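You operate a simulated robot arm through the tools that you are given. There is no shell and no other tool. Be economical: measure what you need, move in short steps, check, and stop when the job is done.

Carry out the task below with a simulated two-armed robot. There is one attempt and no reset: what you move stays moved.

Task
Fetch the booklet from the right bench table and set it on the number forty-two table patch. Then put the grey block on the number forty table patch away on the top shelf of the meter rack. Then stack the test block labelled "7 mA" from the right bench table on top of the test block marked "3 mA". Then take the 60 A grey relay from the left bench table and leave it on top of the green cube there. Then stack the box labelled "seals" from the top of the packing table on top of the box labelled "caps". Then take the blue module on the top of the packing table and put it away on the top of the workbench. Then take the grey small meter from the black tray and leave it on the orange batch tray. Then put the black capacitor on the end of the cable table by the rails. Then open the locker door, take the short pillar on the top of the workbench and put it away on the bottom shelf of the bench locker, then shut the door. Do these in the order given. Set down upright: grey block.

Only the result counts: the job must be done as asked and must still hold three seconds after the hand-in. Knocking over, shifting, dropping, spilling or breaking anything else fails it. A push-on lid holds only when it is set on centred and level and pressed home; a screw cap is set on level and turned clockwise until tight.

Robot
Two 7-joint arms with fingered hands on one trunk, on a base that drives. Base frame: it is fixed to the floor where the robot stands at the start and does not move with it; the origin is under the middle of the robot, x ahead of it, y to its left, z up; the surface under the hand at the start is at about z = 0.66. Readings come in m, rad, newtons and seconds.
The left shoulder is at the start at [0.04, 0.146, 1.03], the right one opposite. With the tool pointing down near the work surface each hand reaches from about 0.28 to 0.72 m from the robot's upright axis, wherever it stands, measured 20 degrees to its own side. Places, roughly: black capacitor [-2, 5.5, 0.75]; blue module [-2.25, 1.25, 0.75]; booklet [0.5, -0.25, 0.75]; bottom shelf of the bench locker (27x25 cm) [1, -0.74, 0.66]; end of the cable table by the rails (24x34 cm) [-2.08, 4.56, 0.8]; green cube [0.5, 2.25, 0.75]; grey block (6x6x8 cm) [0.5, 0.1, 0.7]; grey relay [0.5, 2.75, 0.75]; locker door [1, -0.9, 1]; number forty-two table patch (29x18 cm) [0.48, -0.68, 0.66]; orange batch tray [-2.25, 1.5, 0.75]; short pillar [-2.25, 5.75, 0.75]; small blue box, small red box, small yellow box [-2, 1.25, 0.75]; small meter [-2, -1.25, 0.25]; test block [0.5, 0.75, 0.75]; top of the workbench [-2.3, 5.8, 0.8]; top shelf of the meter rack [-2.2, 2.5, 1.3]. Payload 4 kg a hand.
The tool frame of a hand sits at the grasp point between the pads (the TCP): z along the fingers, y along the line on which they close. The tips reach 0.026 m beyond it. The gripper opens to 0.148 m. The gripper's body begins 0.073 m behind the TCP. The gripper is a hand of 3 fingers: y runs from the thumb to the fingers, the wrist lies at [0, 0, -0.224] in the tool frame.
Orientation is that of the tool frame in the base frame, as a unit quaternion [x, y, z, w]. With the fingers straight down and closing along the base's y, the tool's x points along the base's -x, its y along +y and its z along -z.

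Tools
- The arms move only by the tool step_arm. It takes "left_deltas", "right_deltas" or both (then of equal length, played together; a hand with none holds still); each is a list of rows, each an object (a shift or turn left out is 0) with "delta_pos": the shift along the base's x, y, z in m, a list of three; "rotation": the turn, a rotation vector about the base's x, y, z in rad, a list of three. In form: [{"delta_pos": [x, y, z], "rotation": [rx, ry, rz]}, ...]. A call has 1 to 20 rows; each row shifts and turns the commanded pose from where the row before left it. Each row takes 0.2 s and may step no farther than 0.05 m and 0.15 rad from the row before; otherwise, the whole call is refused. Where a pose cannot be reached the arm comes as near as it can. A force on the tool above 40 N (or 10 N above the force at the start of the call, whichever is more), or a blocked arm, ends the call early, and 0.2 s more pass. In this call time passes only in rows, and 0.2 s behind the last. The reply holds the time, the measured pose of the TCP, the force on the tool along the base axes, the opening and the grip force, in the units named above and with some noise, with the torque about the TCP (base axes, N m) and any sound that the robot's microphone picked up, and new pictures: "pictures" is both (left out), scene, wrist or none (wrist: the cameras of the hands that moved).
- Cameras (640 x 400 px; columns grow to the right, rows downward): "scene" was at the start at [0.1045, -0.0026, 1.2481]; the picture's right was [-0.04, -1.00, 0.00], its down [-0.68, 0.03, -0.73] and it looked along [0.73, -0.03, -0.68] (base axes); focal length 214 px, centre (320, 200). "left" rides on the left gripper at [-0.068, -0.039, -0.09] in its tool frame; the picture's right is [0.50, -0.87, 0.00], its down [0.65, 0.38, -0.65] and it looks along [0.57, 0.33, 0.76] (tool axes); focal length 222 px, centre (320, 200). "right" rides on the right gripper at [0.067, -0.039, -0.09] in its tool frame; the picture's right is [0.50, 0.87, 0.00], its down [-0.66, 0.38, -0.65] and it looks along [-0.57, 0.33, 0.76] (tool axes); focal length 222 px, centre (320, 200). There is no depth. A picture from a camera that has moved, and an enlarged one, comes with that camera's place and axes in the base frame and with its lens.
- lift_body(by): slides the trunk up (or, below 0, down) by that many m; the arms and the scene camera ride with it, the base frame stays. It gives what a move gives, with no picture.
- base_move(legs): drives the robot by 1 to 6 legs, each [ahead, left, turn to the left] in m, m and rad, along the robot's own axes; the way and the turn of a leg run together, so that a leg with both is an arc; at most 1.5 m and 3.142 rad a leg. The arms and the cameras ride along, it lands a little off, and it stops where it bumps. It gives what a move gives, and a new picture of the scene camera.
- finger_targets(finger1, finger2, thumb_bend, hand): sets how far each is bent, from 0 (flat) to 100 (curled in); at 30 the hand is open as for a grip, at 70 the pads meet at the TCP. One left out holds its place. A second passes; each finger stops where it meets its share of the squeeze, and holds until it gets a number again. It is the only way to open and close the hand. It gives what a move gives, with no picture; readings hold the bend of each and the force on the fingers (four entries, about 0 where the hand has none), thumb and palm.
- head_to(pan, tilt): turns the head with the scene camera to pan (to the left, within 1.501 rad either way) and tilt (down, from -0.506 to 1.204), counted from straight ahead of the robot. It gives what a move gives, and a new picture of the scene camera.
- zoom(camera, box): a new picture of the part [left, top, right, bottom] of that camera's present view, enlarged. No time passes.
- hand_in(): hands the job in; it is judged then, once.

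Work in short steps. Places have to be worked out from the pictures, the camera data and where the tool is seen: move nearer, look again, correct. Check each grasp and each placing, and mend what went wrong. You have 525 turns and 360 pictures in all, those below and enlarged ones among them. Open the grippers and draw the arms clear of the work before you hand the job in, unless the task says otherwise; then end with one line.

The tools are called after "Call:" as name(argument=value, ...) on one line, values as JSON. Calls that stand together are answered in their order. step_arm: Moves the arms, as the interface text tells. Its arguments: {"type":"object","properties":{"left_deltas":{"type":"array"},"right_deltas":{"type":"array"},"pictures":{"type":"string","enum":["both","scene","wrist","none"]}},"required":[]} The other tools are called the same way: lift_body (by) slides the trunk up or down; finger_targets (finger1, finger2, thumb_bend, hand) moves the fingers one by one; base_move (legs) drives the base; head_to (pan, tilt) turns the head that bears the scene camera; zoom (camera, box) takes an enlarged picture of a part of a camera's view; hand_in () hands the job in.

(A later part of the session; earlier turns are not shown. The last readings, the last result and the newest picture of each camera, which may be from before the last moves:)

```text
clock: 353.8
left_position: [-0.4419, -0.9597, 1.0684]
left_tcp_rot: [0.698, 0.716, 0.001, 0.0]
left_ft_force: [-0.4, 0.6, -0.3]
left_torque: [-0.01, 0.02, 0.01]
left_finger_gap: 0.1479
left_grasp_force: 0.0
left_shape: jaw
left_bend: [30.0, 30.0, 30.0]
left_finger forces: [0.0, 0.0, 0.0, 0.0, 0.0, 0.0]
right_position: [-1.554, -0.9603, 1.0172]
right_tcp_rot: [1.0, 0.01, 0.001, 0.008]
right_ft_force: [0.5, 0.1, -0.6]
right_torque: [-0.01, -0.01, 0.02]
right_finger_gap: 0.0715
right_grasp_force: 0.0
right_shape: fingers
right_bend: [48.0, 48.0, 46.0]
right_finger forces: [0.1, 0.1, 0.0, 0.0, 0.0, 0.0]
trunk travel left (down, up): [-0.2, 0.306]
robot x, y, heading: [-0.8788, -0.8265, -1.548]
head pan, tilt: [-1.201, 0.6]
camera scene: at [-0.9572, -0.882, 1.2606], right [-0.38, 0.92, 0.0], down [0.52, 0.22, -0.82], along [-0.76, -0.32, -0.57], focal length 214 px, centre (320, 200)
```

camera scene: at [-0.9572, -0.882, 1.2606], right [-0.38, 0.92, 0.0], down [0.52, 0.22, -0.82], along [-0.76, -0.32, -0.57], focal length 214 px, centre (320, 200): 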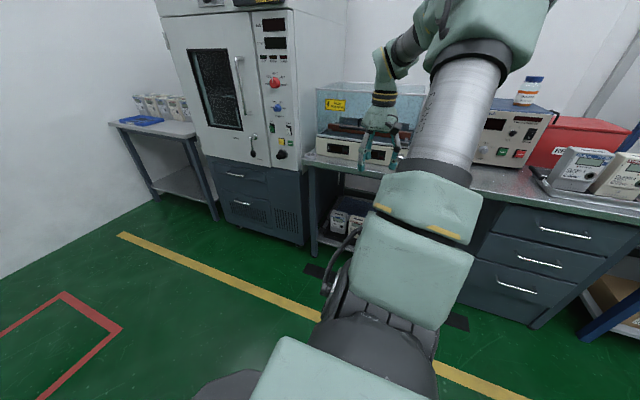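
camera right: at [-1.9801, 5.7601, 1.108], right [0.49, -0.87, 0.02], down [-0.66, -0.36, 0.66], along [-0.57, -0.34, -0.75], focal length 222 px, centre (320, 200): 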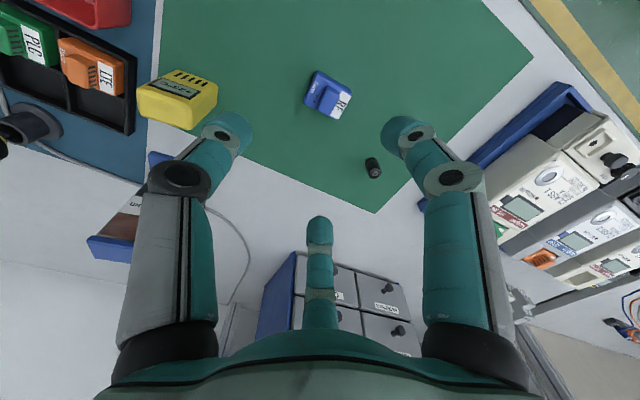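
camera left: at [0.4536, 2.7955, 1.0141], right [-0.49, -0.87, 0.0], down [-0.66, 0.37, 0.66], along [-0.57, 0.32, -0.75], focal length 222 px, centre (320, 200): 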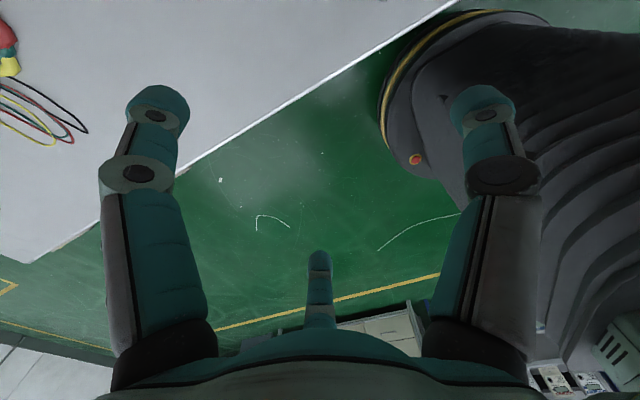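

The meters sit on a low shelf under the bench at about y=-1.25. I'll turn to face it and look under.

Call:
base_move(legs=[[0, 0, -1.595], [0, 0.45, 0]])

Call:
head_to(pan=-0.05, tilt=0.65)

Call:
lift_body(by=-0.2)

Call:
zoom(camera="scene", box=[200, 120, 440, 270])

```text
clock: 360.4
left_position: [-1.0569, -1.703, 1.068]
left_tcp_rot: [1.0, -0.022, 0.0, 0.0]
left_ft_force: [0.0, -0.8, -0.1]
left_torque: [0.01, 0.0, 0.02]
left_finger_gap: 0.1479
left_grasp_force: 0.0
left_shape: jaw
left_bend: [30.0, 30.0, 30.0]
left_finger forces: [0.0, 0.0, 0.0, 0.0, 0.1, 0.0]
right_position: [-0.9797, -0.5946, 1.0168]
right_tcp_rot: [-0.69, 0.724, 0.005, -0.008]
right_ft_force: [-0.4, 0.8, -0.7]
right_torque: [0.02, -0.03, 0.01]
right_finger_gap: 0.0717
right_grasp_force: 0.0
right_shape: fingers
right_bend: [48.0, 48.0, 46.0]
right_finger forces: [0.0, 0.0, 0.0, 0.0, 0.0, 0.1]
trunk travel left (down, up): [-0.2, 0.306]
robot x, y, heading: [-0.8924, -1.2793, 3.096]
head pan, tilt: [-1.201, 0.6]
camera scene: at [-0.9424, -1.193, 1.2606], right [0.95, 0.32, 0.0], down [0.18, -0.54, -0.83], along [-0.26, 0.78, -0.56], focal length 214 px, centre (320, 200)
```

scene: 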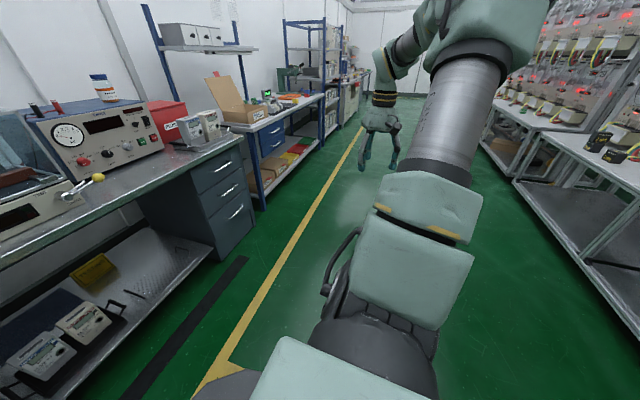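

```text
clock: 361.8
left_position: [-1.0562, -1.7028, 1.0672]
left_tcp_rot: [1.0, -0.022, 0.001, 0.001]
left_ft_force: [-1.4, -0.1, 0.5]
left_torque: [-0.02, -0.02, 0.01]
left_finger_gap: 0.1476
left_grasp_force: 0.0
left_shape: jaw
left_bend: [30.0, 30.0, 30.0]
left_finger forces: [0.0, 0.0, 0.0, 0.1, 0.0, 0.0]
right_position: [-0.9801, -0.5936, 1.0149]
right_tcp_rot: [-0.69, 0.724, 0.005, -0.007]
right_ft_force: [-0.2, 0.6, 0.4]
right_torque: [-0.02, 0.02, 0.02]
right_finger_gap: 0.0718
right_grasp_force: 0.0
right_shape: fingers
right_bend: [48.0, 48.0, 46.0]
right_finger forces: [0.0, 0.0, 0.0, 0.0, 0.0, 0.1]
trunk travel left (down, up): [-0.2, 0.306]
robot x, y, heading: [-0.8985, -1.2774, 3.093]
head pan, tilt: [-0.051, 0.649]
camera scene: at [-1.0007, -1.2681, 1.2563], right [0.1, 1.0, 0.0], down [0.6, -0.06, -0.8], along [-0.79, 0.08, -0.6], focal length 214 px, centre (320, 200)
```

scene: 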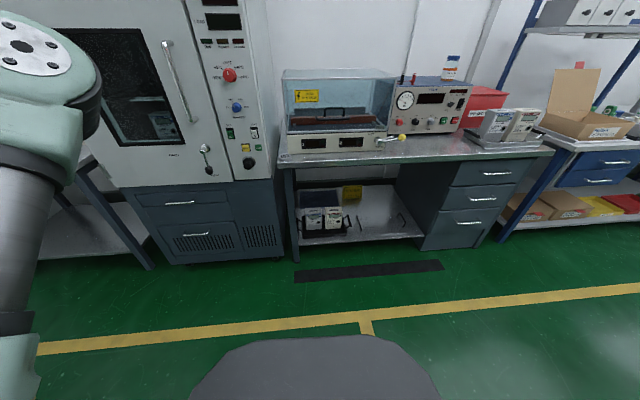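

```text
clock: 364.0
left_position: [-1.0575, -1.7039, 0.8674]
left_tcp_rot: [1.0, -0.023, 0.001, 0.0]
left_ft_force: [-0.2, 0.0, -0.2]
left_torque: [-0.03, 0.03, 0.0]
left_finger_gap: 0.1479
left_grasp_force: 0.1
left_shape: jaw
left_bend: [30.0, 30.0, 30.0]
left_finger forces: [0.0, 0.1, 0.0, 0.1, 0.1, 0.1]
right_position: [-0.9793, -0.5934, 0.817]
right_tcp_rot: [-0.689, 0.725, 0.005, -0.008]
right_ft_force: [-0.5, 0.7, 0.5]
right_torque: [0.02, -0.02, 0.0]
right_finger_gap: 0.0716
right_grasp_force: 0.0
right_shape: fingers
right_bend: [48.0, 48.0, 46.0]
right_finger forces: [0.0, 0.0, 0.1, 0.1, 0.0, 0.0]
trunk travel left (down, up): [0.0, 0.506]
robot x, y, heading: [-0.9, -1.2746, 3.092]
head pan, tilt: [-0.051, 0.649]
```

```text
2.67 times, centred on (320, 195) of scene
camera zoom: at [-1.0006, -1.2684, 1.0568], right [0.1, 1.0, 0.0], down [0.6, -0.06, -0.8], along [-0.79, 0.08, -0.6], focal length 572 px, centre (320, 213)
```

zoom: 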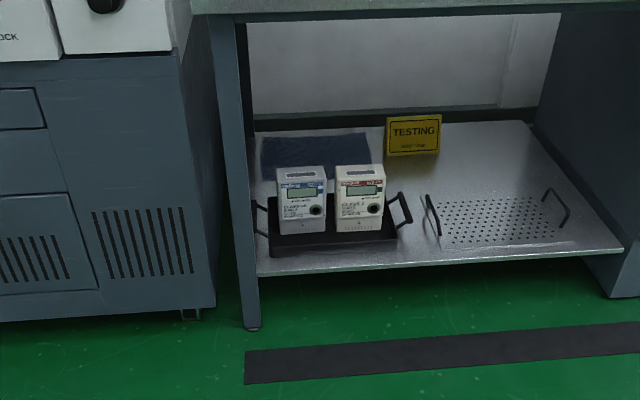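

The black tray holds a grey (blue-label) meter on the left and a cream one on the right, near the front of the low shelf. I'll bring the right arm back in front before going closer.

Call:
step_arm(right_deltas=[{"delta_pos": [-0.029, -0.034, 0], "rotation": [0, 0, 0.115]}, {"delta_pos": [-0.029, -0.034, 0], "rotation": [0, 0, 0.115]}, {"delta_pos": [-0.029, -0.034, 0], "rotation": [0, 0, 0.115]}, {"delta_pos": [-0.029, -0.034, 0], "rotation": [0, 0, 0.115]}, {"delta_pos": [-0.029, -0.034, 0], "rotation": [0, 0, 0.115]}, {"delta_pos": [-0.029, -0.034, 0], "rotation": [0, 0, 0.115]}, {"delta_pos": [-0.029, -0.034, 0], "rotation": [0, 0, 0.115]}, {"delta_pos": [-0.029, -0.034, 0], "rotation": [0, 0, 0.115]}, {"delta_pos": [-0.029, -0.034, 0], "rotation": [0, 0, 0.115]}, {"delta_pos": [-0.029, -0.034, 0], "rotation": [0, 0, 0.115]}, {"delta_pos": [-0.029, -0.034, 0], "rotation": [0, 0, 0.115]}, {"delta_pos": [-0.029, -0.034, 0], "rotation": [0, 0, 0.115]}, {"delta_pos": [-0.029, -0.034, 0], "rotation": [0, 0, 0.115]}, {"delta_pos": [-0.029, -0.034, 0], "rotation": [0, 0, 0.115]}], pictures="none")

Call:
base_move(legs=[[0, 0.12, 0.05], [0.35, 0, 0]])

Call:
zoom(camera="scene", box=[260, 130, 420, 230])

```text
clock: 367.0
left_position: [-1.0596, -1.7014, 0.868]
left_tcp_rot: [1.0, -0.024, 0.003, 0.001]
left_ft_force: [-0.7, -0.5, -0.8]
left_torque: [-0.02, -0.02, 0.03]
left_finger_gap: 0.1478
left_grasp_force: 0.1
left_shape: jaw
left_bend: [30.0, 30.0, 30.0]
left_finger forces: [0.1, 0.0, 0.1, 0.0, 0.0, 0.0]
right_position: [-1.3881, -1.0719, 0.8163]
right_tcp_rot: [1.0, -0.007, 0.003, 0.009]
right_ft_force: [0.7, -0.1, -0.1]
right_torque: [-0.03, 0.0, -0.02]
right_finger_gap: 0.0718
right_grasp_force: 0.1
right_shape: fingers
right_bend: [48.0, 48.0, 46.0]
right_finger forces: [0.1, 0.0, 0.0, 0.1, 0.0, 0.1]
trunk travel left (down, up): [0.0, 0.506]
robot x, y, heading: [-0.8966, -1.2766, 3.092]
head pan, tilt: [-0.051, 0.649]
```

```text
clock: 370.1
left_position: [-1.3841, -1.8277, 0.8679]
left_tcp_rot: [1.0, 0.002, 0.0, 0.001]
left_ft_force: [-0.5, -1.1, -0.2]
left_torque: [0.04, 0.01, 0.0]
left_finger_gap: 0.1478
left_grasp_force: 0.1
left_shape: jaw
left_bend: [30.0, 30.0, 30.0]
left_finger forces: [0.0, 0.0, 0.1, 0.0, 0.1, 0.0]
right_position: [-1.7428, -1.2132, 0.8182]
right_tcp_rot: [1.0, 0.02, 0.003, 0.009]
right_ft_force: [0.7, 0.5, -0.6]
right_torque: [-0.03, 0.0, 0.01]
right_finger_gap: 0.0719
right_grasp_force: 0.0
right_shape: fingers
right_bend: [48.0, 48.0, 46.0]
right_finger forces: [0.0, 0.0, 0.0, 0.0, 0.1, 0.0]
trunk travel left (down, up): [0.0, 0.506]
robot x, y, heading: [-1.2396, -1.3937, -3.142]
head pan, tilt: [-0.051, 0.649]
camera scene: at [-1.3488, -1.3915, 1.0566], right [0.05, 1.0, 0.0], down [0.6, -0.03, -0.8], along [-0.8, 0.04, -0.61], focal length 214 px, centre (320, 200)
```

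scene: 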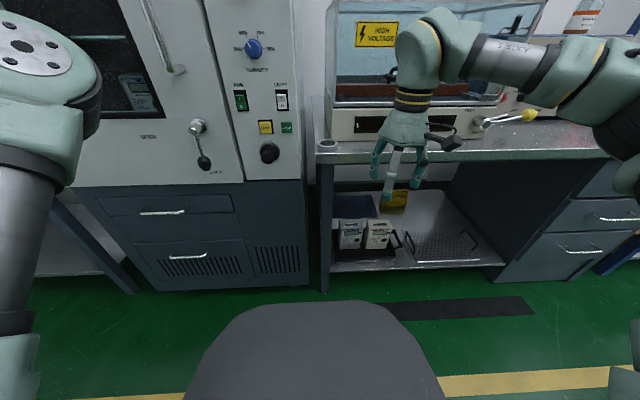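

```text
4.00 times, centred on (340, 180) of scene
camera zoom: at [-1.3488, -1.3915, 1.0566], right [0.05, 1.0, 0.0], down [0.6, -0.03, -0.8], along [-0.8, 0.04, -0.61], focal length 858 px, centre (240, 280)
```

zoom: 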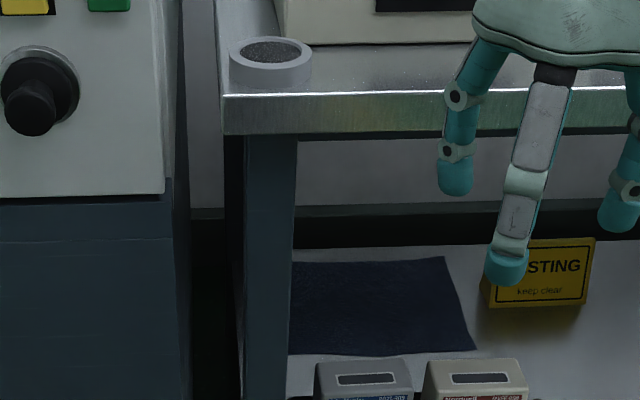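

I'll tilt the head down to see the tray and meters properly.

Call:
head_to(pan=-0.25, tilt=0.85)

Call:
zoom(camera="scene", box=[230, 120, 390, 220])

```text
clock: 370.8
left_position: [-1.383, -1.8275, 0.8684]
left_tcp_rot: [1.0, 0.001, 0.001, 0.002]
left_ft_force: [0.7, -0.6, -0.9]
left_torque: [0.02, -0.01, 0.03]
left_finger_gap: 0.1479
left_grasp_force: 0.1
left_shape: jaw
left_bend: [30.0, 30.0, 30.0]
left_finger forces: [0.0, 0.1, 0.1, 0.0, 0.1, 0.0]
right_position: [-1.7426, -1.2145, 0.8176]
right_tcp_rot: [1.0, 0.019, 0.002, 0.008]
right_ft_force: [-0.1, 0.1, 1.3]
right_torque: [0.02, -0.02, 0.0]
right_finger_gap: 0.0718
right_grasp_force: 0.0
right_shape: fingers
right_bend: [48.0, 48.0, 46.0]
right_finger forces: [0.1, 0.0, 0.0, 0.0, 0.1, 0.1]
trunk travel left (down, up): [0.0, 0.506]
robot x, y, heading: [-1.2434, -1.3978, -3.138]
head pan, tilt: [-0.25, 0.85]
camera scene: at [-1.3372, -1.3766, 1.0402], right [0.24, 0.97, 0.0], down [0.73, -0.18, -0.66], along [-0.64, 0.16, -0.75], focal length 214 px, centre (320, 200)
```

scene: 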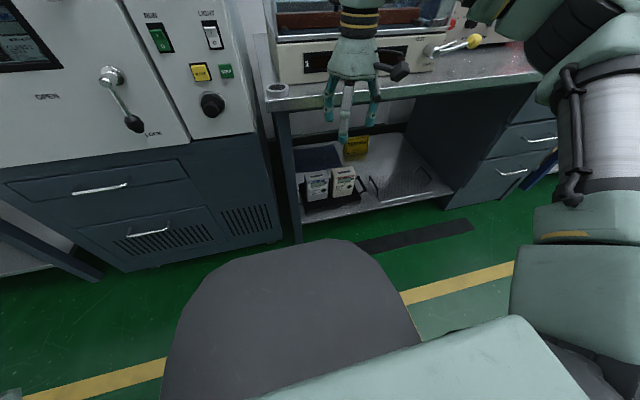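

```text
4.00 times, centred on (310, 170) of scene
camera zoom: at [-1.3372, -1.3766, 1.0402], right [0.24, 0.97, 0.0], down [0.73, -0.18, -0.66], along [-0.64, 0.16, -0.75], focal length 858 px, centre (360, 320)
```

zoom: 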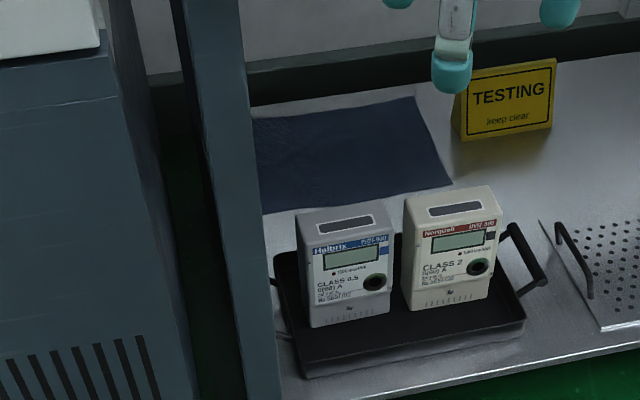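

The grey meter spans about x -2.063..-2.127, y -1.259..-1.155, top z about 0.335, with 2.7 cm to its neighbour. I'll lower the hand in front of the bench and then drive in under the table top.

Call:
finger_targets(hand="right", finger1=30, finger2=30, thumb_bend=36)

Call:
step_arm(right_deltas=[{"delta_pos": [-0.04, 0.005, 0]}, {"delta_pos": [-0.045, 0.005, 0]}, {"delta_pos": [0, 0, -0.048]}, {"delta_pos": [0, 0, -0.048]}, {"delta_pos": [0, 0, -0.048]}, {"delta_pos": [0, 0, -0.048]}, {"delta_pos": [0, 0, -0.048]}, {"delta_pos": [0, 0, -0.048]}, {"delta_pos": [0, 0, -0.048]}, {"delta_pos": [0, 0, -0.048]}], pictures="both")

```text
clock: 371.8
left_position: [-1.3827, -1.8272, 0.8676]
left_tcp_rot: [1.0, 0.002, 0.001, 0.0]
left_ft_force: [0.2, 0.3, -0.2]
left_torque: [-0.01, 0.0, -0.01]
left_finger_gap: 0.1478
left_grasp_force: 0.1
left_shape: jaw
left_bend: [30.0, 30.0, 30.0]
left_finger forces: [0.0, 0.1, 0.0, 0.1, 0.0, 0.1]
right_position: [-1.7419, -1.2149, 0.8188]
right_tcp_rot: [1.0, 0.02, 0.002, 0.008]
right_ft_force: [0.1, -0.7, -0.4]
right_torque: [0.01, -0.01, -0.03]
right_finger_gap: 0.1172
right_grasp_force: 0.0
right_shape: fingers
right_bend: [30.0, 30.0, 36.0]
right_finger forces: [0.1, 0.0, 0.0, 0.0, 0.1, 0.0]
trunk travel left (down, up): [0.0, 0.506]
robot x, y, heading: [-1.2402, -1.3942, -3.137]
head pan, tilt: [-0.25, 0.85]
```

```text
clock: 374.0
left_position: [-1.3827, -1.8272, 0.8679]
left_tcp_rot: [1.0, 0.002, 0.001, 0.001]
left_ft_force: [-0.2, -0.6, 0.9]
left_torque: [0.01, 0.04, -0.01]
left_finger_gap: 0.148
left_grasp_force: 0.0
left_shape: jaw
left_bend: [30.0, 30.0, 30.0]
left_finger forces: [0.0, 0.0, 0.1, 0.0, 0.0, 0.1]
right_position: [-1.7003, -1.1394, 0.5005]
right_tcp_rot: [1.0, 0.019, 0.001, 0.01]
right_ft_force: [0.9, -0.1, 0.0]
right_torque: [0.01, 0.01, 0.04]
right_finger_gap: 0.1172
right_grasp_force: 0.0
right_shape: fingers
right_bend: [30.0, 30.0, 36.0]
right_finger forces: [0.0, 0.1, 0.1, 0.1, 0.0, 0.0]
right hand out of reach, approached as far as the arm can: row 1, 2, 7, 8, 9, 10
trunk travel left (down, up): [0.0, 0.506]
robot x, y, heading: [-1.2404, -1.3933, -3.141]
head pan, tilt: [-0.25, 0.85]
camera scene: at [-1.3372, -1.3763, 1.0401], right [0.24, 0.97, 0.0], down [0.73, -0.18, -0.66], along [-0.64, 0.16, -0.75], focal length 214 px, centre (320, 200)
camera right: at [-1.6348, -1.0958, 0.5915], right [0.53, -0.85, 0.02], down [-0.64, -0.39, 0.66], along [-0.55, -0.36, -0.75], focal length 222 px, centre (320, 200)
```

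scene: 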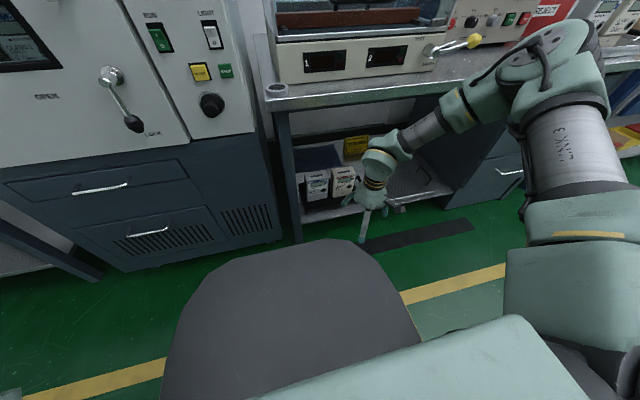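
right: 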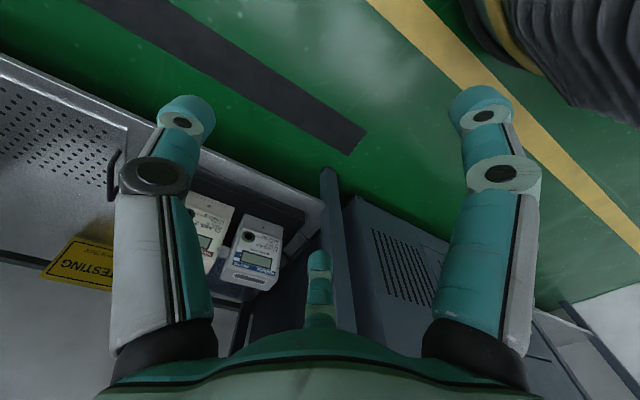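

With the hand straight down the wrist is at its limit here. I'll tilt the fingers forward about 0.4 rad while moving to the approach point.

Call:
step_arm(right_deltas=[{"delta_pos": [-0.025, -0.012, 0], "rotation": [0, 0.1, 0]}, {"delta_pos": [-0.025, -0.012, 0], "rotation": [0, 0.1, 0]}, {"delta_pos": [-0.025, -0.012, -0.02], "rotation": [0, 0.1, 0]}, {"delta_pos": [-0.025, -0.012, -0.02], "rotation": [0, 0.1, 0]}, {"delta_pos": [-0.025, -0.012, -0.02]}, {"delta_pos": [-0.005, 0, -0.02]}], pictures="scene")

```text
clock: 375.4
left_position: [-1.3828, -1.8278, 0.8685]
left_tcp_rot: [1.0, 0.001, 0.001, 0.002]
left_ft_force: [-0.6, 0.1, 0.5]
left_torque: [-0.01, 0.0, 0.01]
left_finger_gap: 0.1477
left_grasp_force: 0.0
left_shape: jaw
left_bend: [30.0, 30.0, 30.0]
left_finger forces: [0.0, 0.0, 0.1, 0.0, 0.0, 0.0]
right_position: [-1.7839, -1.1346, 0.5132]
right_tcp_rot: [0.98, 0.021, -0.198, 0.005]
right_ft_force: [-1.3, -0.2, 0.2]
right_torque: [0.01, 0.02, -0.02]
right_finger_gap: 0.1173
right_grasp_force: 0.0
right_shape: fingers
right_bend: [30.0, 30.0, 36.0]
right_finger forces: [0.0, 0.1, 0.1, 0.1, 0.2, 0.0]
right hand out of reach, approached as far as the arm can: row 1, 2, 3, 4, 5, 6
trunk travel left (down, up): [0.0, 0.506]
robot x, y, heading: [-1.2433, -1.397, -3.139]
head pan, tilt: [-0.25, 0.85]
camera scene: at [-1.3372, -1.3764, 1.0401], right [0.24, 0.97, 0.0], down [0.73, -0.18, -0.66], along [-0.64, 0.16, -0.75], focal length 214 px, centre (320, 200)
```

scene: 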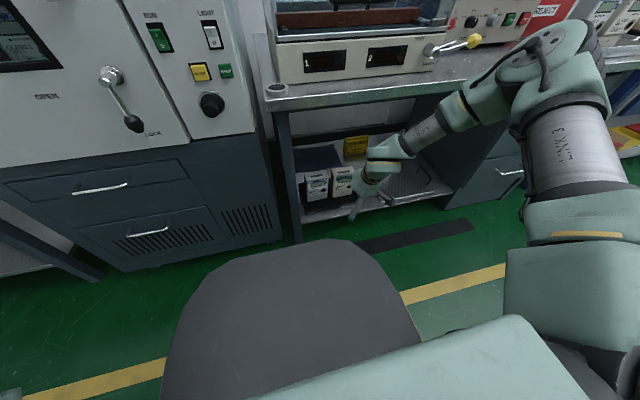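

The wrist can't drop more than about 0.11 m below the shoulder in this posture. I'll test whether the left arm can go lower.

Call:
step_arm(left_deltas=[{"delta_pos": [-0.03, 0, -0.03]}, {"delta_pos": [-0.03, 0, -0.035]}, {"delta_pos": [-0.03, 0, -0.035]}, {"delta_pos": [0, 0, -0.045]}, {"delta_pos": [0, 0, -0.045]}, {"delta_pos": [0, 0, -0.045]}, {"delta_pos": [0, 0, -0.045]}, {"delta_pos": [0, 0, -0.045]}, {"delta_pos": [0, 0, -0.045]}, {"delta_pos": [0, 0, -0.045]}], pictures="none")

```text
clock: 377.6
left_position: [-1.4764, -1.8246, 0.4498]
left_tcp_rot: [1.0, 0.001, 0.001, 0.001]
left_ft_force: [0.3, -0.5, -0.7]
left_torque: [-0.01, 0.02, 0.0]
left_finger_gap: 0.1479
left_grasp_force: 0.2
left_shape: jaw
left_bend: [30.0, 30.0, 30.0]
left_finger forces: [0.1, 0.0, 0.0, 0.0, 0.0, 0.0]
right_position: [-1.7833, -1.1355, 0.5125]
right_tcp_rot: [0.98, 0.021, -0.197, 0.004]
right_ft_force: [0.4, 0.5, -0.5]
right_torque: [0.0, 0.02, 0.0]
right_finger_gap: 0.1174
right_grasp_force: 0.0
right_shape: fingers
right_bend: [30.0, 30.0, 36.0]
right_finger forces: [0.1, 0.0, 0.0, 0.1, 0.1, 0.1]
trunk travel left (down, up): [0.0, 0.506]
robot x, y, heading: [-1.2412, -1.4002, -3.139]
head pan, tilt: [-0.25, 0.85]
```

The left arm goes down fine. I'll keep lowering to test.

Call:
step_arm(left_deltas=[{"delta_pos": [0, 0, -0.045]}, {"delta_pos": [0, 0, -0.045]}, {"delta_pos": [0, 0, -0.045]}, {"delta_pos": [0, 0, -0.035]}], pictures="none")

```text
clock: 378.6
left_position: [-1.475, -1.8269, 0.2825]
left_tcp_rot: [1.0, 0.001, 0.001, 0.0]
left_ft_force: [0.3, -0.1, -0.4]
left_torque: [0.01, 0.03, -0.04]
left_finger_gap: 0.148
left_grasp_force: 0.1
left_shape: jaw
left_bend: [30.0, 30.0, 30.0]
left_finger forces: [0.1, 0.0, 0.0, 0.0, 0.0, 0.1]
right_position: [-1.7837, -1.1349, 0.5137]
right_tcp_rot: [0.98, 0.021, -0.197, 0.005]
right_ft_force: [-0.6, 0.3, -0.3]
right_torque: [-0.02, 0.02, -0.01]
right_finger_gap: 0.1177
right_grasp_force: 0.0
right_shape: fingers
right_bend: [30.0, 30.0, 36.0]
right_finger forces: [0.0, 0.0, 0.1, 0.1, 0.1, 0.0]
trunk travel left (down, up): [0.0, 0.506]
robot x, y, heading: [-1.2399, -1.3971, -3.138]
head pan, tilt: [-0.25, 0.85]
```

The left arm reaches z=0.28 with the hand upright, so I'll use it. First I'll raise and retract the right arm and extend the left hand forward at z about 0.42.

Call:
step_arm(left_deltas=[{"delta_pos": [0, 0, 0.045]}, {"delta_pos": [0, 0, 0.045]}, {"delta_pos": [0, 0, 0.045]}, {"delta_pos": [-0.045, 0.015, 0]}, {"delta_pos": [-0.045, 0.015, 0]}, {"delta_pos": [-0.045, 0.015, 0]}, {"delta_pos": [-0.045, 0.015, 0]}, {"delta_pos": [-0.045, 0.015, 0]}, {"delta_pos": [-0.045, 0.015, 0]}], right_deltas=[{"delta_pos": [0.01, 0, 0.04], "rotation": [0, -0.08, 0]}, {"delta_pos": [0.01, 0, 0.04], "rotation": [0, -0.08, 0]}, {"delta_pos": [0.02, 0, 0.04], "rotation": [0, -0.08, 0]}, {"delta_pos": [0.02, 0, 0.04], "rotation": [0, -0.08, 0]}, {"delta_pos": [0.02, 0, 0.04], "rotation": [0, -0.08, 0]}, {"delta_pos": [0.03, 0, 0.035]}, {"delta_pos": [0.03, 0, 0.03]}, {"delta_pos": [0.03, 0, 0.02]}, {"delta_pos": [0.03, 0, 0]}], pictures="scene")

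```text
clock: 380.6
left_position: [-1.7415, -1.7357, 0.4147]
left_tcp_rot: [1.0, 0.001, 0.001, 0.0]
left_ft_force: [-0.8, -0.2, 0.4]
left_torque: [0.02, -0.02, 0.01]
left_finger_gap: 0.1479
left_grasp_force: 0.0
left_shape: jaw
left_bend: [30.0, 30.0, 30.0]
left_finger forces: [0.0, 0.0, 0.0, 0.1, 0.1, 0.0]
right_position: [-1.5817, -1.1342, 0.8009]
right_tcp_rot: [1.0, 0.018, 0.001, 0.01]
right_ft_force: [0.6, 0.2, 0.2]
right_torque: [-0.02, 0.0, 0.02]
right_finger_gap: 0.1176
right_grasp_force: 0.1
right_shape: fingers
right_bend: [30.0, 30.0, 36.0]
right_finger forces: [0.1, 0.0, 0.0, 0.0, 0.0, 0.1]
trunk travel left (down, up): [0.0, 0.506]
robot x, y, heading: [-1.2401, -1.4001, -3.141]
head pan, tilt: [-0.25, 0.85]
camera scene: at [-1.3369, -1.3764, 1.0401], right [0.24, 0.97, 0.0], down [0.73, -0.18, -0.66], along [-0.64, 0.16, -0.75], focal length 214 px, centre (320, 200)
```

scene: 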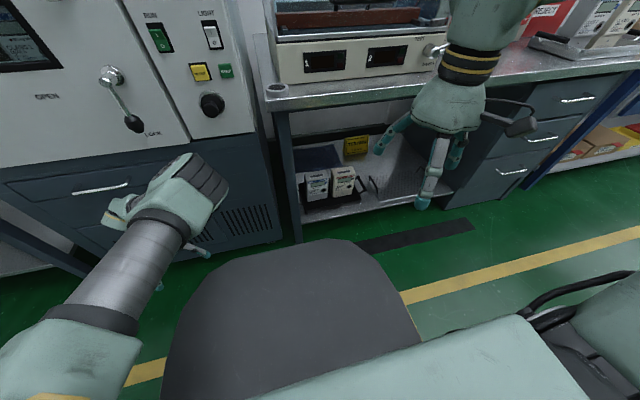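

That posture works for the left arm. I'll extend it a bit more, raise the right hand, and shift the base right so the left hand lines up with the meter.

Call:
step_arm(left_deltas=[{"delta_pos": [-0.03, 0.01, 0]}, {"delta_pos": [-0.03, 0.01, 0]}, {"delta_pos": [-0.025, 0.01, 0]}, {"delta_pos": [0, 0, 0]}], right_deltas=[{"delta_pos": [0.01, 0, 0.045]}, {"delta_pos": [0.01, 0, 0.045]}, {"delta_pos": [0.01, 0, 0.045]}, {"delta_pos": [0.01, 0, 0.045]}], pictures="none")

Call:
base_move(legs=[[0, -0.5, 0]])

Call:
head_to(pan=0.3, tilt=0.9)

```text
clock: 381.6
left_position: [-1.8263, -1.7092, 0.417]
left_tcp_rot: [1.0, 0.001, 0.001, 0.001]
left_ft_force: [0.2, -1.0, 0.2]
left_torque: [0.0, 0.02, 0.02]
left_finger_gap: 0.1481
left_grasp_force: 0.1
left_shape: jaw
left_bend: [30.0, 30.0, 30.0]
left_finger forces: [0.0, 0.0, 0.0, 0.1, 0.1, 0.0]
right_position: [-1.5392, -1.1347, 0.9793]
right_tcp_rot: [1.0, 0.019, 0.002, 0.009]
right_ft_force: [0.5, 0.5, -0.1]
right_torque: [0.02, 0.01, 0.03]
right_finger_gap: 0.1172
right_grasp_force: 0.1
right_shape: fingers
right_bend: [30.0, 30.0, 36.0]
right_finger forces: [0.0, 0.0, 0.1, 0.0, 0.1, 0.0]
trunk travel left (down, up): [0.0, 0.506]
robot x, y, heading: [-1.241, -1.3951, -3.143]
head pan, tilt: [-0.25, 0.85]
```

```text
clock: 384.6
left_position: [-1.8291, -1.2004, 0.4169]
left_tcp_rot: [1.0, 0.003, 0.0, 0.001]
left_ft_force: [-0.1, -0.2, 0.1]
left_torque: [-0.01, 0.01, 0.03]
left_finger_gap: 0.1479
left_grasp_force: 0.2
left_shape: jaw
left_bend: [30.0, 30.0, 30.0]
left_finger forces: [0.0, 0.0, 0.1, 0.0, 0.1, 0.1]
right_position: [-1.5419, -0.6234, 0.9791]
right_tcp_rot: [1.0, 0.021, 0.001, 0.01]
right_ft_force: [-0.5, 0.5, 0.3]
right_torque: [-0.02, 0.01, 0.01]
right_finger_gap: 0.1175
right_grasp_force: 0.0
right_shape: fingers
right_bend: [30.0, 30.0, 36.0]
right_finger forces: [0.0, 0.0, 0.1, 0.0, 0.0, 0.0]
trunk travel left (down, up): [0.0, 0.506]
robot x, y, heading: [-1.2455, -0.8867, -3.139]
head pan, tilt: [-0.25, 0.85]
camera scene: at [-1.339, -0.8652, 1.0401], right [0.24, 0.97, 0.0], down [0.73, -0.18, -0.66], along [-0.64, 0.16, -0.75], focal length 214 px, centre (320, 200)
```

scene: 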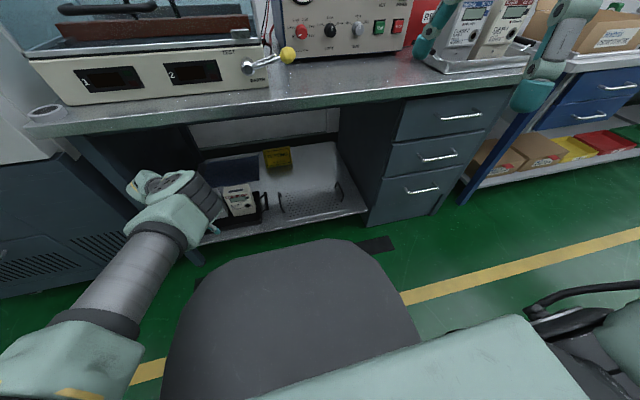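

```text
clock: 385.6
left_position: [-1.8283, -1.2001, 0.4151]
left_tcp_rot: [1.0, 0.002, 0.0, 0.001]
left_ft_force: [-0.3, -0.1, -0.6]
left_torque: [0.01, -0.02, -0.01]
left_finger_gap: 0.1481
left_grasp_force: 0.0
left_shape: jaw
left_bend: [30.0, 30.0, 30.0]
left_finger forces: [0.1, 0.1, 0.1, 0.0, 0.1, 0.0]
right_position: [-1.5417, -0.6246, 0.9783]
right_tcp_rot: [1.0, 0.021, 0.001, 0.009]
right_ft_force: [-0.2, 0.4, 0.1]
right_torque: [0.0, -0.02, 0.02]
right_finger_gap: 0.1172
right_grasp_force: 0.1
right_shape: fingers
right_bend: [30.0, 30.0, 36.0]
right_finger forces: [0.0, 0.0, 0.0, 0.1, 0.0, 0.0]
trunk travel left (down, up): [0.0, 0.506]
robot x, y, heading: [-1.2444, -0.8822, -3.134]
head pan, tilt: [0.3, 0.901]
camera scene: at [-1.3352, -0.9073, 1.0362], right [-0.3, 0.95, 0.0], down [0.75, 0.23, -0.62], along [-0.59, -0.19, -0.78], focal length 214 px, centre (320, 200)
```

scene: 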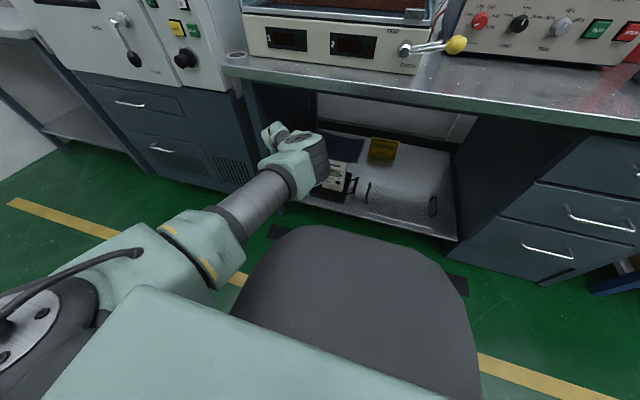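

The left hand is lined up in y. I'll preset its thumb for the narrow gap and drive in under the table top, then look with the left wrist camera.

Call:
finger_targets(hand="left", finger1=30, finger2=30, thumb_bend=44)

Call:
base_move(legs=[[0.17, 0, 0]])

Call:
zoom(camera="left", box=[0, 0, 640, 400])

```text
clock: 386.6
left_position: [-1.8274, -1.2003, 0.4151]
left_tcp_rot: [1.0, 0.002, 0.001, 0.001]
left_ft_force: [-0.2, -1.2, -0.1]
left_torque: [0.01, 0.02, -0.02]
left_finger_gap: 0.1057
left_grasp_force: 0.0
left_shape: fingers
left_bend: [30.0, 30.0, 44.0]
left_finger forces: [0.0, 0.0, 0.0, 0.0, 0.0, 0.1]
right_position: [-1.5414, -0.6254, 0.9775]
right_tcp_rot: [1.0, 0.02, 0.001, 0.008]
right_ft_force: [0.4, 0.6, 0.7]
right_torque: [0.0, -0.01, -0.02]
right_finger_gap: 0.1174
right_grasp_force: 0.0
right_shape: fingers
right_bend: [30.0, 30.0, 36.0]
right_finger forces: [0.0, 0.0, 0.1, 0.0, 0.1, 0.0]
trunk travel left (down, up): [0.0, 0.506]
robot x, y, heading: [-1.2442, -0.8831, -3.136]
head pan, tilt: [0.3, 0.901]
```

```text
clock: 388.0
left_position: [-1.9947, -1.2007, 0.4149]
left_tcp_rot: [1.0, 0.002, 0.002, 0.001]
left_ft_force: [0.3, -0.4, -0.3]
left_torque: [0.03, -0.04, 0.01]
left_finger_gap: 0.1056
left_grasp_force: 0.1
left_shape: fingers
left_bend: [30.0, 30.0, 44.0]
left_finger forces: [0.1, 0.1, 0.1, 0.0, 0.0, 0.0]
right_position: [-1.7102, -0.6262, 0.9787]
right_tcp_rot: [1.0, 0.02, 0.002, 0.008]
right_ft_force: [0.0, 0.6, -0.8]
right_torque: [0.01, -0.03, 0.02]
right_finger_gap: 0.1172
right_grasp_force: 0.0
right_shape: fingers
right_bend: [30.0, 30.0, 36.0]
right_finger forces: [0.1, 0.2, 0.0, 0.0, 0.0, 0.0]
trunk travel left (down, up): [0.0, 0.506]
robot x, y, heading: [-1.4132, -0.8843, -3.136]
head pan, tilt: [0.3, 0.901]
camera scene: at [-1.503, -0.9079, 1.0361], right [-0.3, 0.95, 0.0], down [0.75, 0.23, -0.62], along [-0.59, -0.19, -0.78], focal length 214 px, centre (320, 200)
```

scene: 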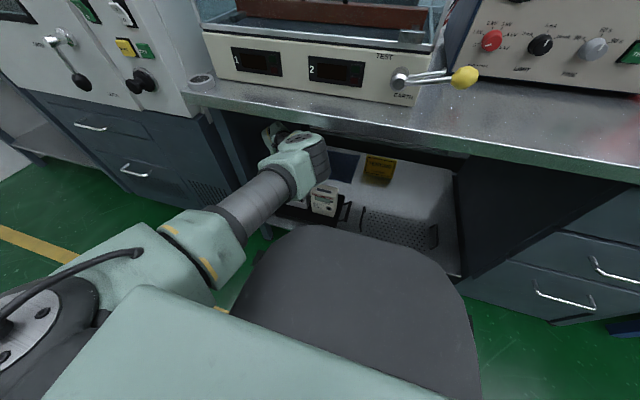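

```text
1.00 times, centred on (320, 200) of left (not enlarged: the box is as wide or as high as the picture)
camera zoom: at [-2.0635, -1.1611, 0.5059], right [0.5, 0.87, 0.0], down [0.66, -0.37, 0.66], along [0.57, -0.33, -0.75], focal length 222 px, centre (320, 200)
```

zoom: 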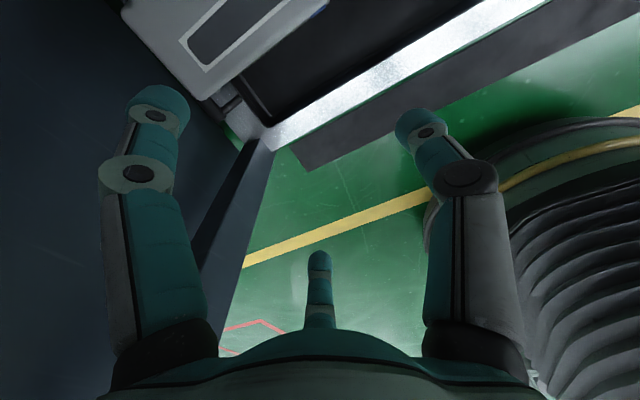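

The left wrist view confirms the meter's front edge at x=-2.062, y -1.258 to -1.157, top z about 0.335. I'll drive 7 cm further and fine-tune with the arm.

Call:
base_move(legs=[[0.07, 0, 0]])

```text
clock: 389.0
left_position: [-2.029, -1.2001, 0.4121]
left_tcp_rot: [1.0, 0.002, 0.005, -0.001]
left_ft_force: [-0.3, -0.5, -0.3]
left_torque: [-0.02, 0.02, 0.01]
left_finger_gap: 0.1055
left_grasp_force: 0.1
left_shape: fingers
left_bend: [30.0, 30.0, 44.0]
left_finger forces: [0.1, 0.1, 0.0, 0.0, 0.0, 0.0]
right_position: [-1.7481, -0.628, 0.9817]
right_tcp_rot: [1.0, 0.024, -0.003, 0.009]
right_ft_force: [-0.1, 0.2, 0.9]
right_torque: [0.0, 0.03, 0.01]
right_finger_gap: 0.1174
right_grasp_force: 0.0
right_shape: fingers
right_bend: [30.0, 30.0, 36.0]
right_finger forces: [0.0, 0.0, 0.0, 0.0, 0.0, 0.0]
trunk travel left (down, up): [0.0, 0.506]
robot x, y, heading: [-1.4603, -0.8856, -3.128]
head pan, tilt: [0.3, 0.901]
stopped in leg 1: the robot was blocked; the commanded pose is now the measured one
camera scene: at [-1.5378, -0.9084, 1.0375], right [-0.31, 0.95, 0.0], down [0.74, 0.24, -0.63], along [-0.6, -0.19, -0.78], focal length 214 px, centre (320, 200)
```

scene: 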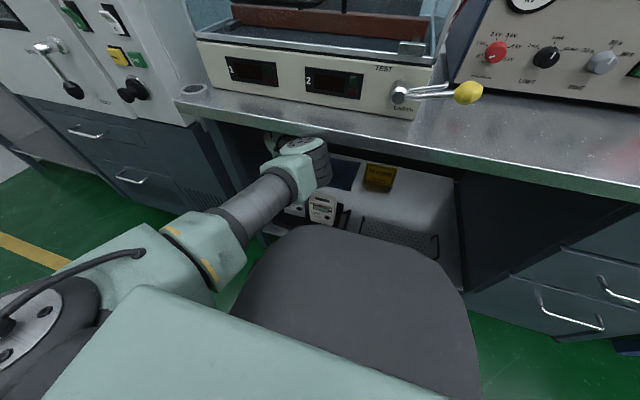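

The base is blocked at x=-1.46. Turning the robot about 0.5 rad to the right brings the left shoulder closer to the bench, so I'll back off and do that.

Call:
base_move(legs=[[-0.35, 0, 0], [0, 0, -0.5]])

Call:
step_arm(left_deltas=[{"rotation": [0, 0, 0.125]}, {"rotation": [0, 0, 0.125]}, {"rotation": [0, 0, 0.125]}, {"rotation": [0, 0, 0.125]}], pictures="none")

```text
clock: 392.7
left_position: [-1.754, -0.8791, 0.4031]
left_tcp_rot: [0.969, -0.246, 0.012, 0.002]
left_ft_force: [-0.1, -0.5, -0.6]
left_torque: [0.0, 0.0, 0.01]
left_finger_gap: 0.1058
left_grasp_force: 0.1
left_shape: fingers
left_bend: [30.0, 30.0, 44.0]
left_finger forces: [0.1, 0.0, 0.1, 0.0, 0.0, 0.0]
right_position: [-1.2415, -0.5091, 0.9776]
right_tcp_rot: [0.974, -0.226, -0.001, 0.008]
right_ft_force: [-0.7, -0.3, 1.1]
right_torque: [0.0, 0.0, 0.04]
right_finger_gap: 0.1175
right_grasp_force: 0.0
right_shape: fingers
right_bend: [30.0, 30.0, 36.0]
right_finger forces: [0.0, 0.0, 0.0, 0.0, 0.1, 0.0]
trunk travel left (down, up): [0.0, 0.506]
robot x, y, heading: [-1.1041, -0.8827, 2.649]
head pan, tilt: [0.3, 0.901]
camera scene: at [-1.1935, -0.857, 1.0362], right [0.19, 0.98, 0.0], down [0.77, -0.15, -0.62], along [-0.61, 0.12, -0.78], focal length 214 px, centre (320, 200)
```

scene: 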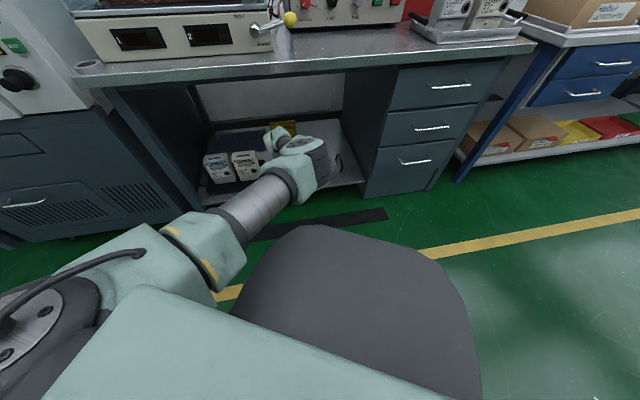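

```text
clock: 393.7
left_position: [-1.7547, -0.8788, 0.4029]
left_tcp_rot: [1.0, 0.001, 0.013, -0.001]
left_ft_force: [0.2, -0.2, 0.6]
left_torque: [0.01, 0.01, 0.03]
left_finger_gap: 0.1057
left_grasp_force: 0.1
left_shape: fingers
left_bend: [30.0, 30.0, 44.0]
left_finger forces: [0.0, 0.0, 0.0, 0.0, 0.0, 0.1]
right_position: [-1.2403, -0.5097, 0.9783]
right_tcp_rot: [0.974, -0.225, 0.0, 0.009]
right_ft_force: [-0.3, -0.4, 0.0]
right_torque: [-0.01, 0.01, -0.04]
right_finger_gap: 0.1176
right_grasp_force: 0.0
right_shape: fingers
right_bend: [30.0, 30.0, 36.0]
right_finger forces: [0.0, 0.0, 0.0, 0.0, 0.0, 0.0]
trunk travel left (down, up): [0.0, 0.506]
robot x, y, heading: [-1.1049, -0.8803, 2.653]
head pan, tilt: [0.3, 0.901]
```

Good. I'll shift the left hand sideways and move the base to line up with the meter again.

Call:
step_arm(left_deltas=[{"delta_pos": [0, -0.045, 0.01], "rotation": [0, 0.026, 0]}, {"delta_pos": [0, -0.045, 0]}, {"delta_pos": [0, -0.045, 0]}, {"delta_pos": [0, -0.045, 0]}], pictures="none")

Call:
base_move(legs=[[0.106, 0.215, 0]])

Call:
zoom(camera="left", box=[0, 0, 640, 400])

```text
clock: 394.7
left_position: [-1.757, -1.0593, 0.4102]
left_tcp_rot: [1.0, 0.0, 0.0, -0.002]
left_ft_force: [0.3, 0.2, -0.2]
left_torque: [0.0, 0.0, 0.01]
left_finger_gap: 0.1054
left_grasp_force: 0.1
left_shape: fingers
left_bend: [30.0, 30.0, 44.0]
left_finger forces: [0.1, 0.1, 0.0, 0.2, 0.0, 0.0]
right_position: [-1.2403, -0.5107, 0.9774]
right_tcp_rot: [0.974, -0.225, 0.0, 0.009]
right_ft_force: [1.0, -0.1, -0.1]
right_torque: [0.0, 0.01, 0.0]
right_finger_gap: 0.1176
right_grasp_force: 0.1
right_shape: fingers
right_bend: [30.0, 30.0, 36.0]
right_finger forces: [0.0, 0.0, 0.0, 0.0, 0.0, 0.0]
trunk travel left (down, up): [0.0, 0.506]
robot x, y, heading: [-1.1007, -0.8789, 2.647]
head pan, tilt: [0.3, 0.901]
```

```text
clock: 396.5
left_position: [-1.9536, -1.2016, 0.4109]
left_tcp_rot: [1.0, 0.002, 0.001, -0.002]
left_ft_force: [-0.3, -0.5, 0.4]
left_torque: [0.0, -0.04, 0.01]
left_finger_gap: 0.1057
left_grasp_force: 0.1
left_shape: fingers
left_bend: [30.0, 30.0, 44.0]
left_finger forces: [0.0, 0.0, 0.1, 0.1, 0.0, 0.0]
right_position: [-1.4397, -0.6542, 0.9781]
right_tcp_rot: [0.974, -0.225, 0.0, 0.009]
right_ft_force: [-0.3, 0.3, -0.4]
right_torque: [0.01, -0.04, 0.0]
right_finger_gap: 0.1174
right_grasp_force: 0.1
right_shape: fingers
right_bend: [30.0, 30.0, 36.0]
right_finger forces: [0.1, 0.1, 0.0, 0.1, 0.0, 0.0]
trunk travel left (down, up): [0.0, 0.506]
robot x, y, heading: [-1.3013, -1.0267, 2.649]
head pan, tilt: [0.3, 0.901]
camera scene: at [-1.3914, -0.9998, 1.0362], right [0.19, 0.98, 0.0], down [0.77, -0.15, -0.62], along [-0.61, 0.12, -0.78], focal length 214 px, centre (320, 200)
```

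scene: 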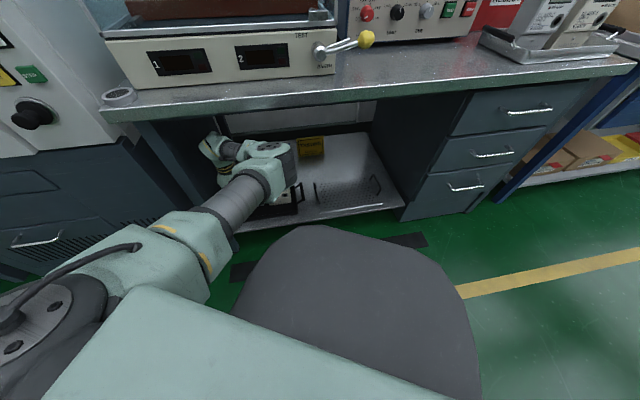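

```text
1.00 times, centred on (320, 200) of left (not enlarged: the box is as wide or as high as the picture)
camera zoom: at [-2.0214, -1.1626, 0.5017], right [0.5, 0.87, 0.0], down [0.66, -0.38, 0.65], along [0.57, -0.32, -0.76], focal length 222 px, centre (320, 200)
```

zoom: 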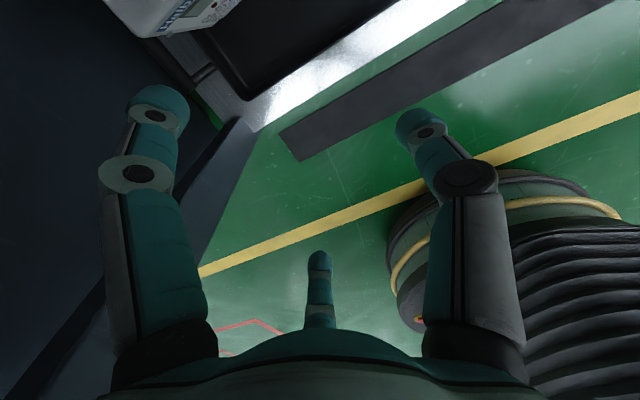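

Lined up. I'll drive another 0.135 m toward the bench (world -x).

Call:
base_move(legs=[[0.119, 0.063, 0]])

Call:
zoom(camera="left", box=[0, 0, 640, 400])

```text
clock: 397.8
left_position: [-2.088, -1.2033, 0.411]
left_tcp_rot: [1.0, 0.003, 0.001, -0.002]
left_ft_force: [-0.8, 0.0, -0.6]
left_torque: [0.0, 0.01, 0.02]
left_finger_gap: 0.1055
left_grasp_force: 0.0
left_shape: fingers
left_bend: [30.0, 30.0, 44.0]
left_finger forces: [0.0, 0.0, 0.1, 0.1, 0.1, 0.0]
right_position: [-1.5745, -0.6526, 0.9786]
right_tcp_rot: [0.975, -0.224, 0.0, 0.009]
right_ft_force: [-0.3, 0.9, 0.4]
right_torque: [-0.02, -0.04, -0.04]
right_finger_gap: 0.1174
right_grasp_force: 0.0
right_shape: fingers
right_bend: [30.0, 30.0, 36.0]
right_finger forces: [0.0, 0.1, 0.0, 0.0, 0.1, 0.0]
trunk travel left (down, up): [0.0, 0.506]
robot x, y, heading: [-1.4339, -1.0227, 2.653]
head pan, tilt: [0.3, 0.901]
camera scene: at [-1.5259, -0.9997, 1.0361], right [0.19, 0.98, 0.0], down [0.77, -0.15, -0.62], along [-0.61, 0.12, -0.78], focal length 214 px, centre (320, 200)
```

scene: 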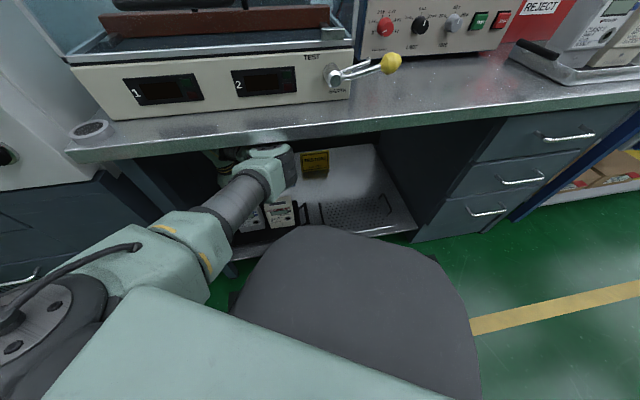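

```text
1.00 times, centred on (320, 200) of left (not enlarged: the box is as wide or as high as the picture)
camera zoom: at [-2.1552, -1.164, 0.5014], right [0.49, 0.87, 0.0], down [0.66, -0.38, 0.65], along [0.57, -0.32, -0.76], focal length 222 px, centre (320, 200)
```

zoom: 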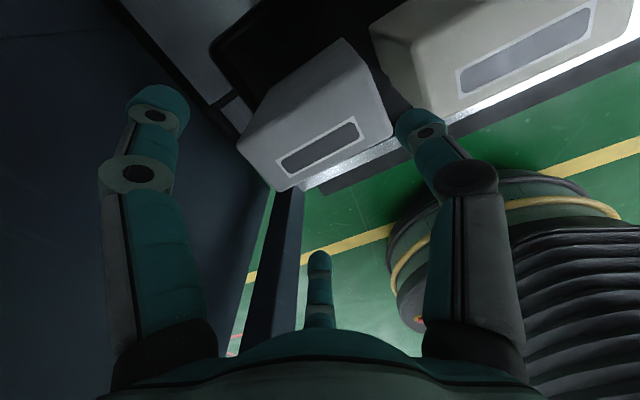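

Excellent view: grey meter x -2.062..-2.113, y -1.263..-1.154; the cream one starts at about -1.125. I'll shift 4 mm and lower so the thumb enters the gap.

Call:
step_arm(left_deltas=[{"delta_pos": [0, 0.004, -0.02]}, {"delta_pos": [0, 0, -0.02]}, {"delta_pos": [0, 0, -0.02]}], pictures="wrist")

```text
clock: 398.6
left_position: [-2.0861, -1.1979, 0.3506]
left_tcp_rot: [1.0, 0.003, 0.0, -0.002]
left_ft_force: [0.5, 0.2, -0.2]
left_torque: [0.0, 0.0, 0.01]
left_finger_gap: 0.1055
left_grasp_force: 0.1
left_shape: fingers
left_bend: [30.0, 30.0, 44.0]
left_finger forces: [0.0, 0.1, 0.1, 0.0, 0.1, 0.1]
right_position: [-1.5728, -0.6538, 0.9787]
right_tcp_rot: [0.975, -0.224, -0.001, 0.009]
right_ft_force: [0.0, -0.3, 0.3]
right_torque: [0.02, -0.01, 0.0]
right_finger_gap: 0.1173
right_grasp_force: 0.2
right_shape: fingers
right_bend: [30.0, 30.0, 36.0]
right_finger forces: [0.0, 0.0, 0.0, 0.0, 0.0, 0.0]
trunk travel left (down, up): [0.0, 0.506]
robot x, y, heading: [-1.4319, -1.0203, 2.658]
head pan, tilt: [0.3, 0.901]
camera left: at [-2.154, -1.16, 0.4427], right [0.5, 0.87, 0.0], down [0.66, -0.38, 0.65], along [0.57, -0.32, -0.76], focal length 222 px, centre (320, 200)
```

left: 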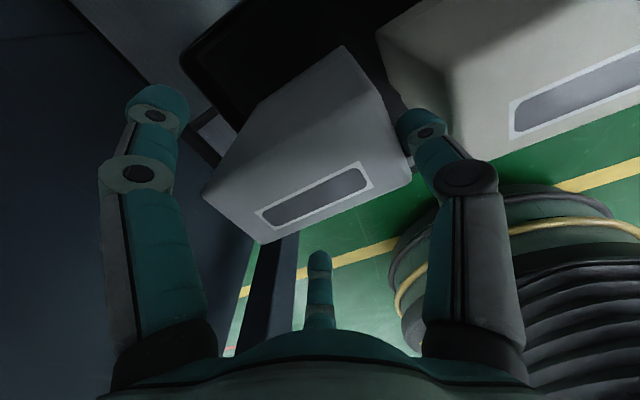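

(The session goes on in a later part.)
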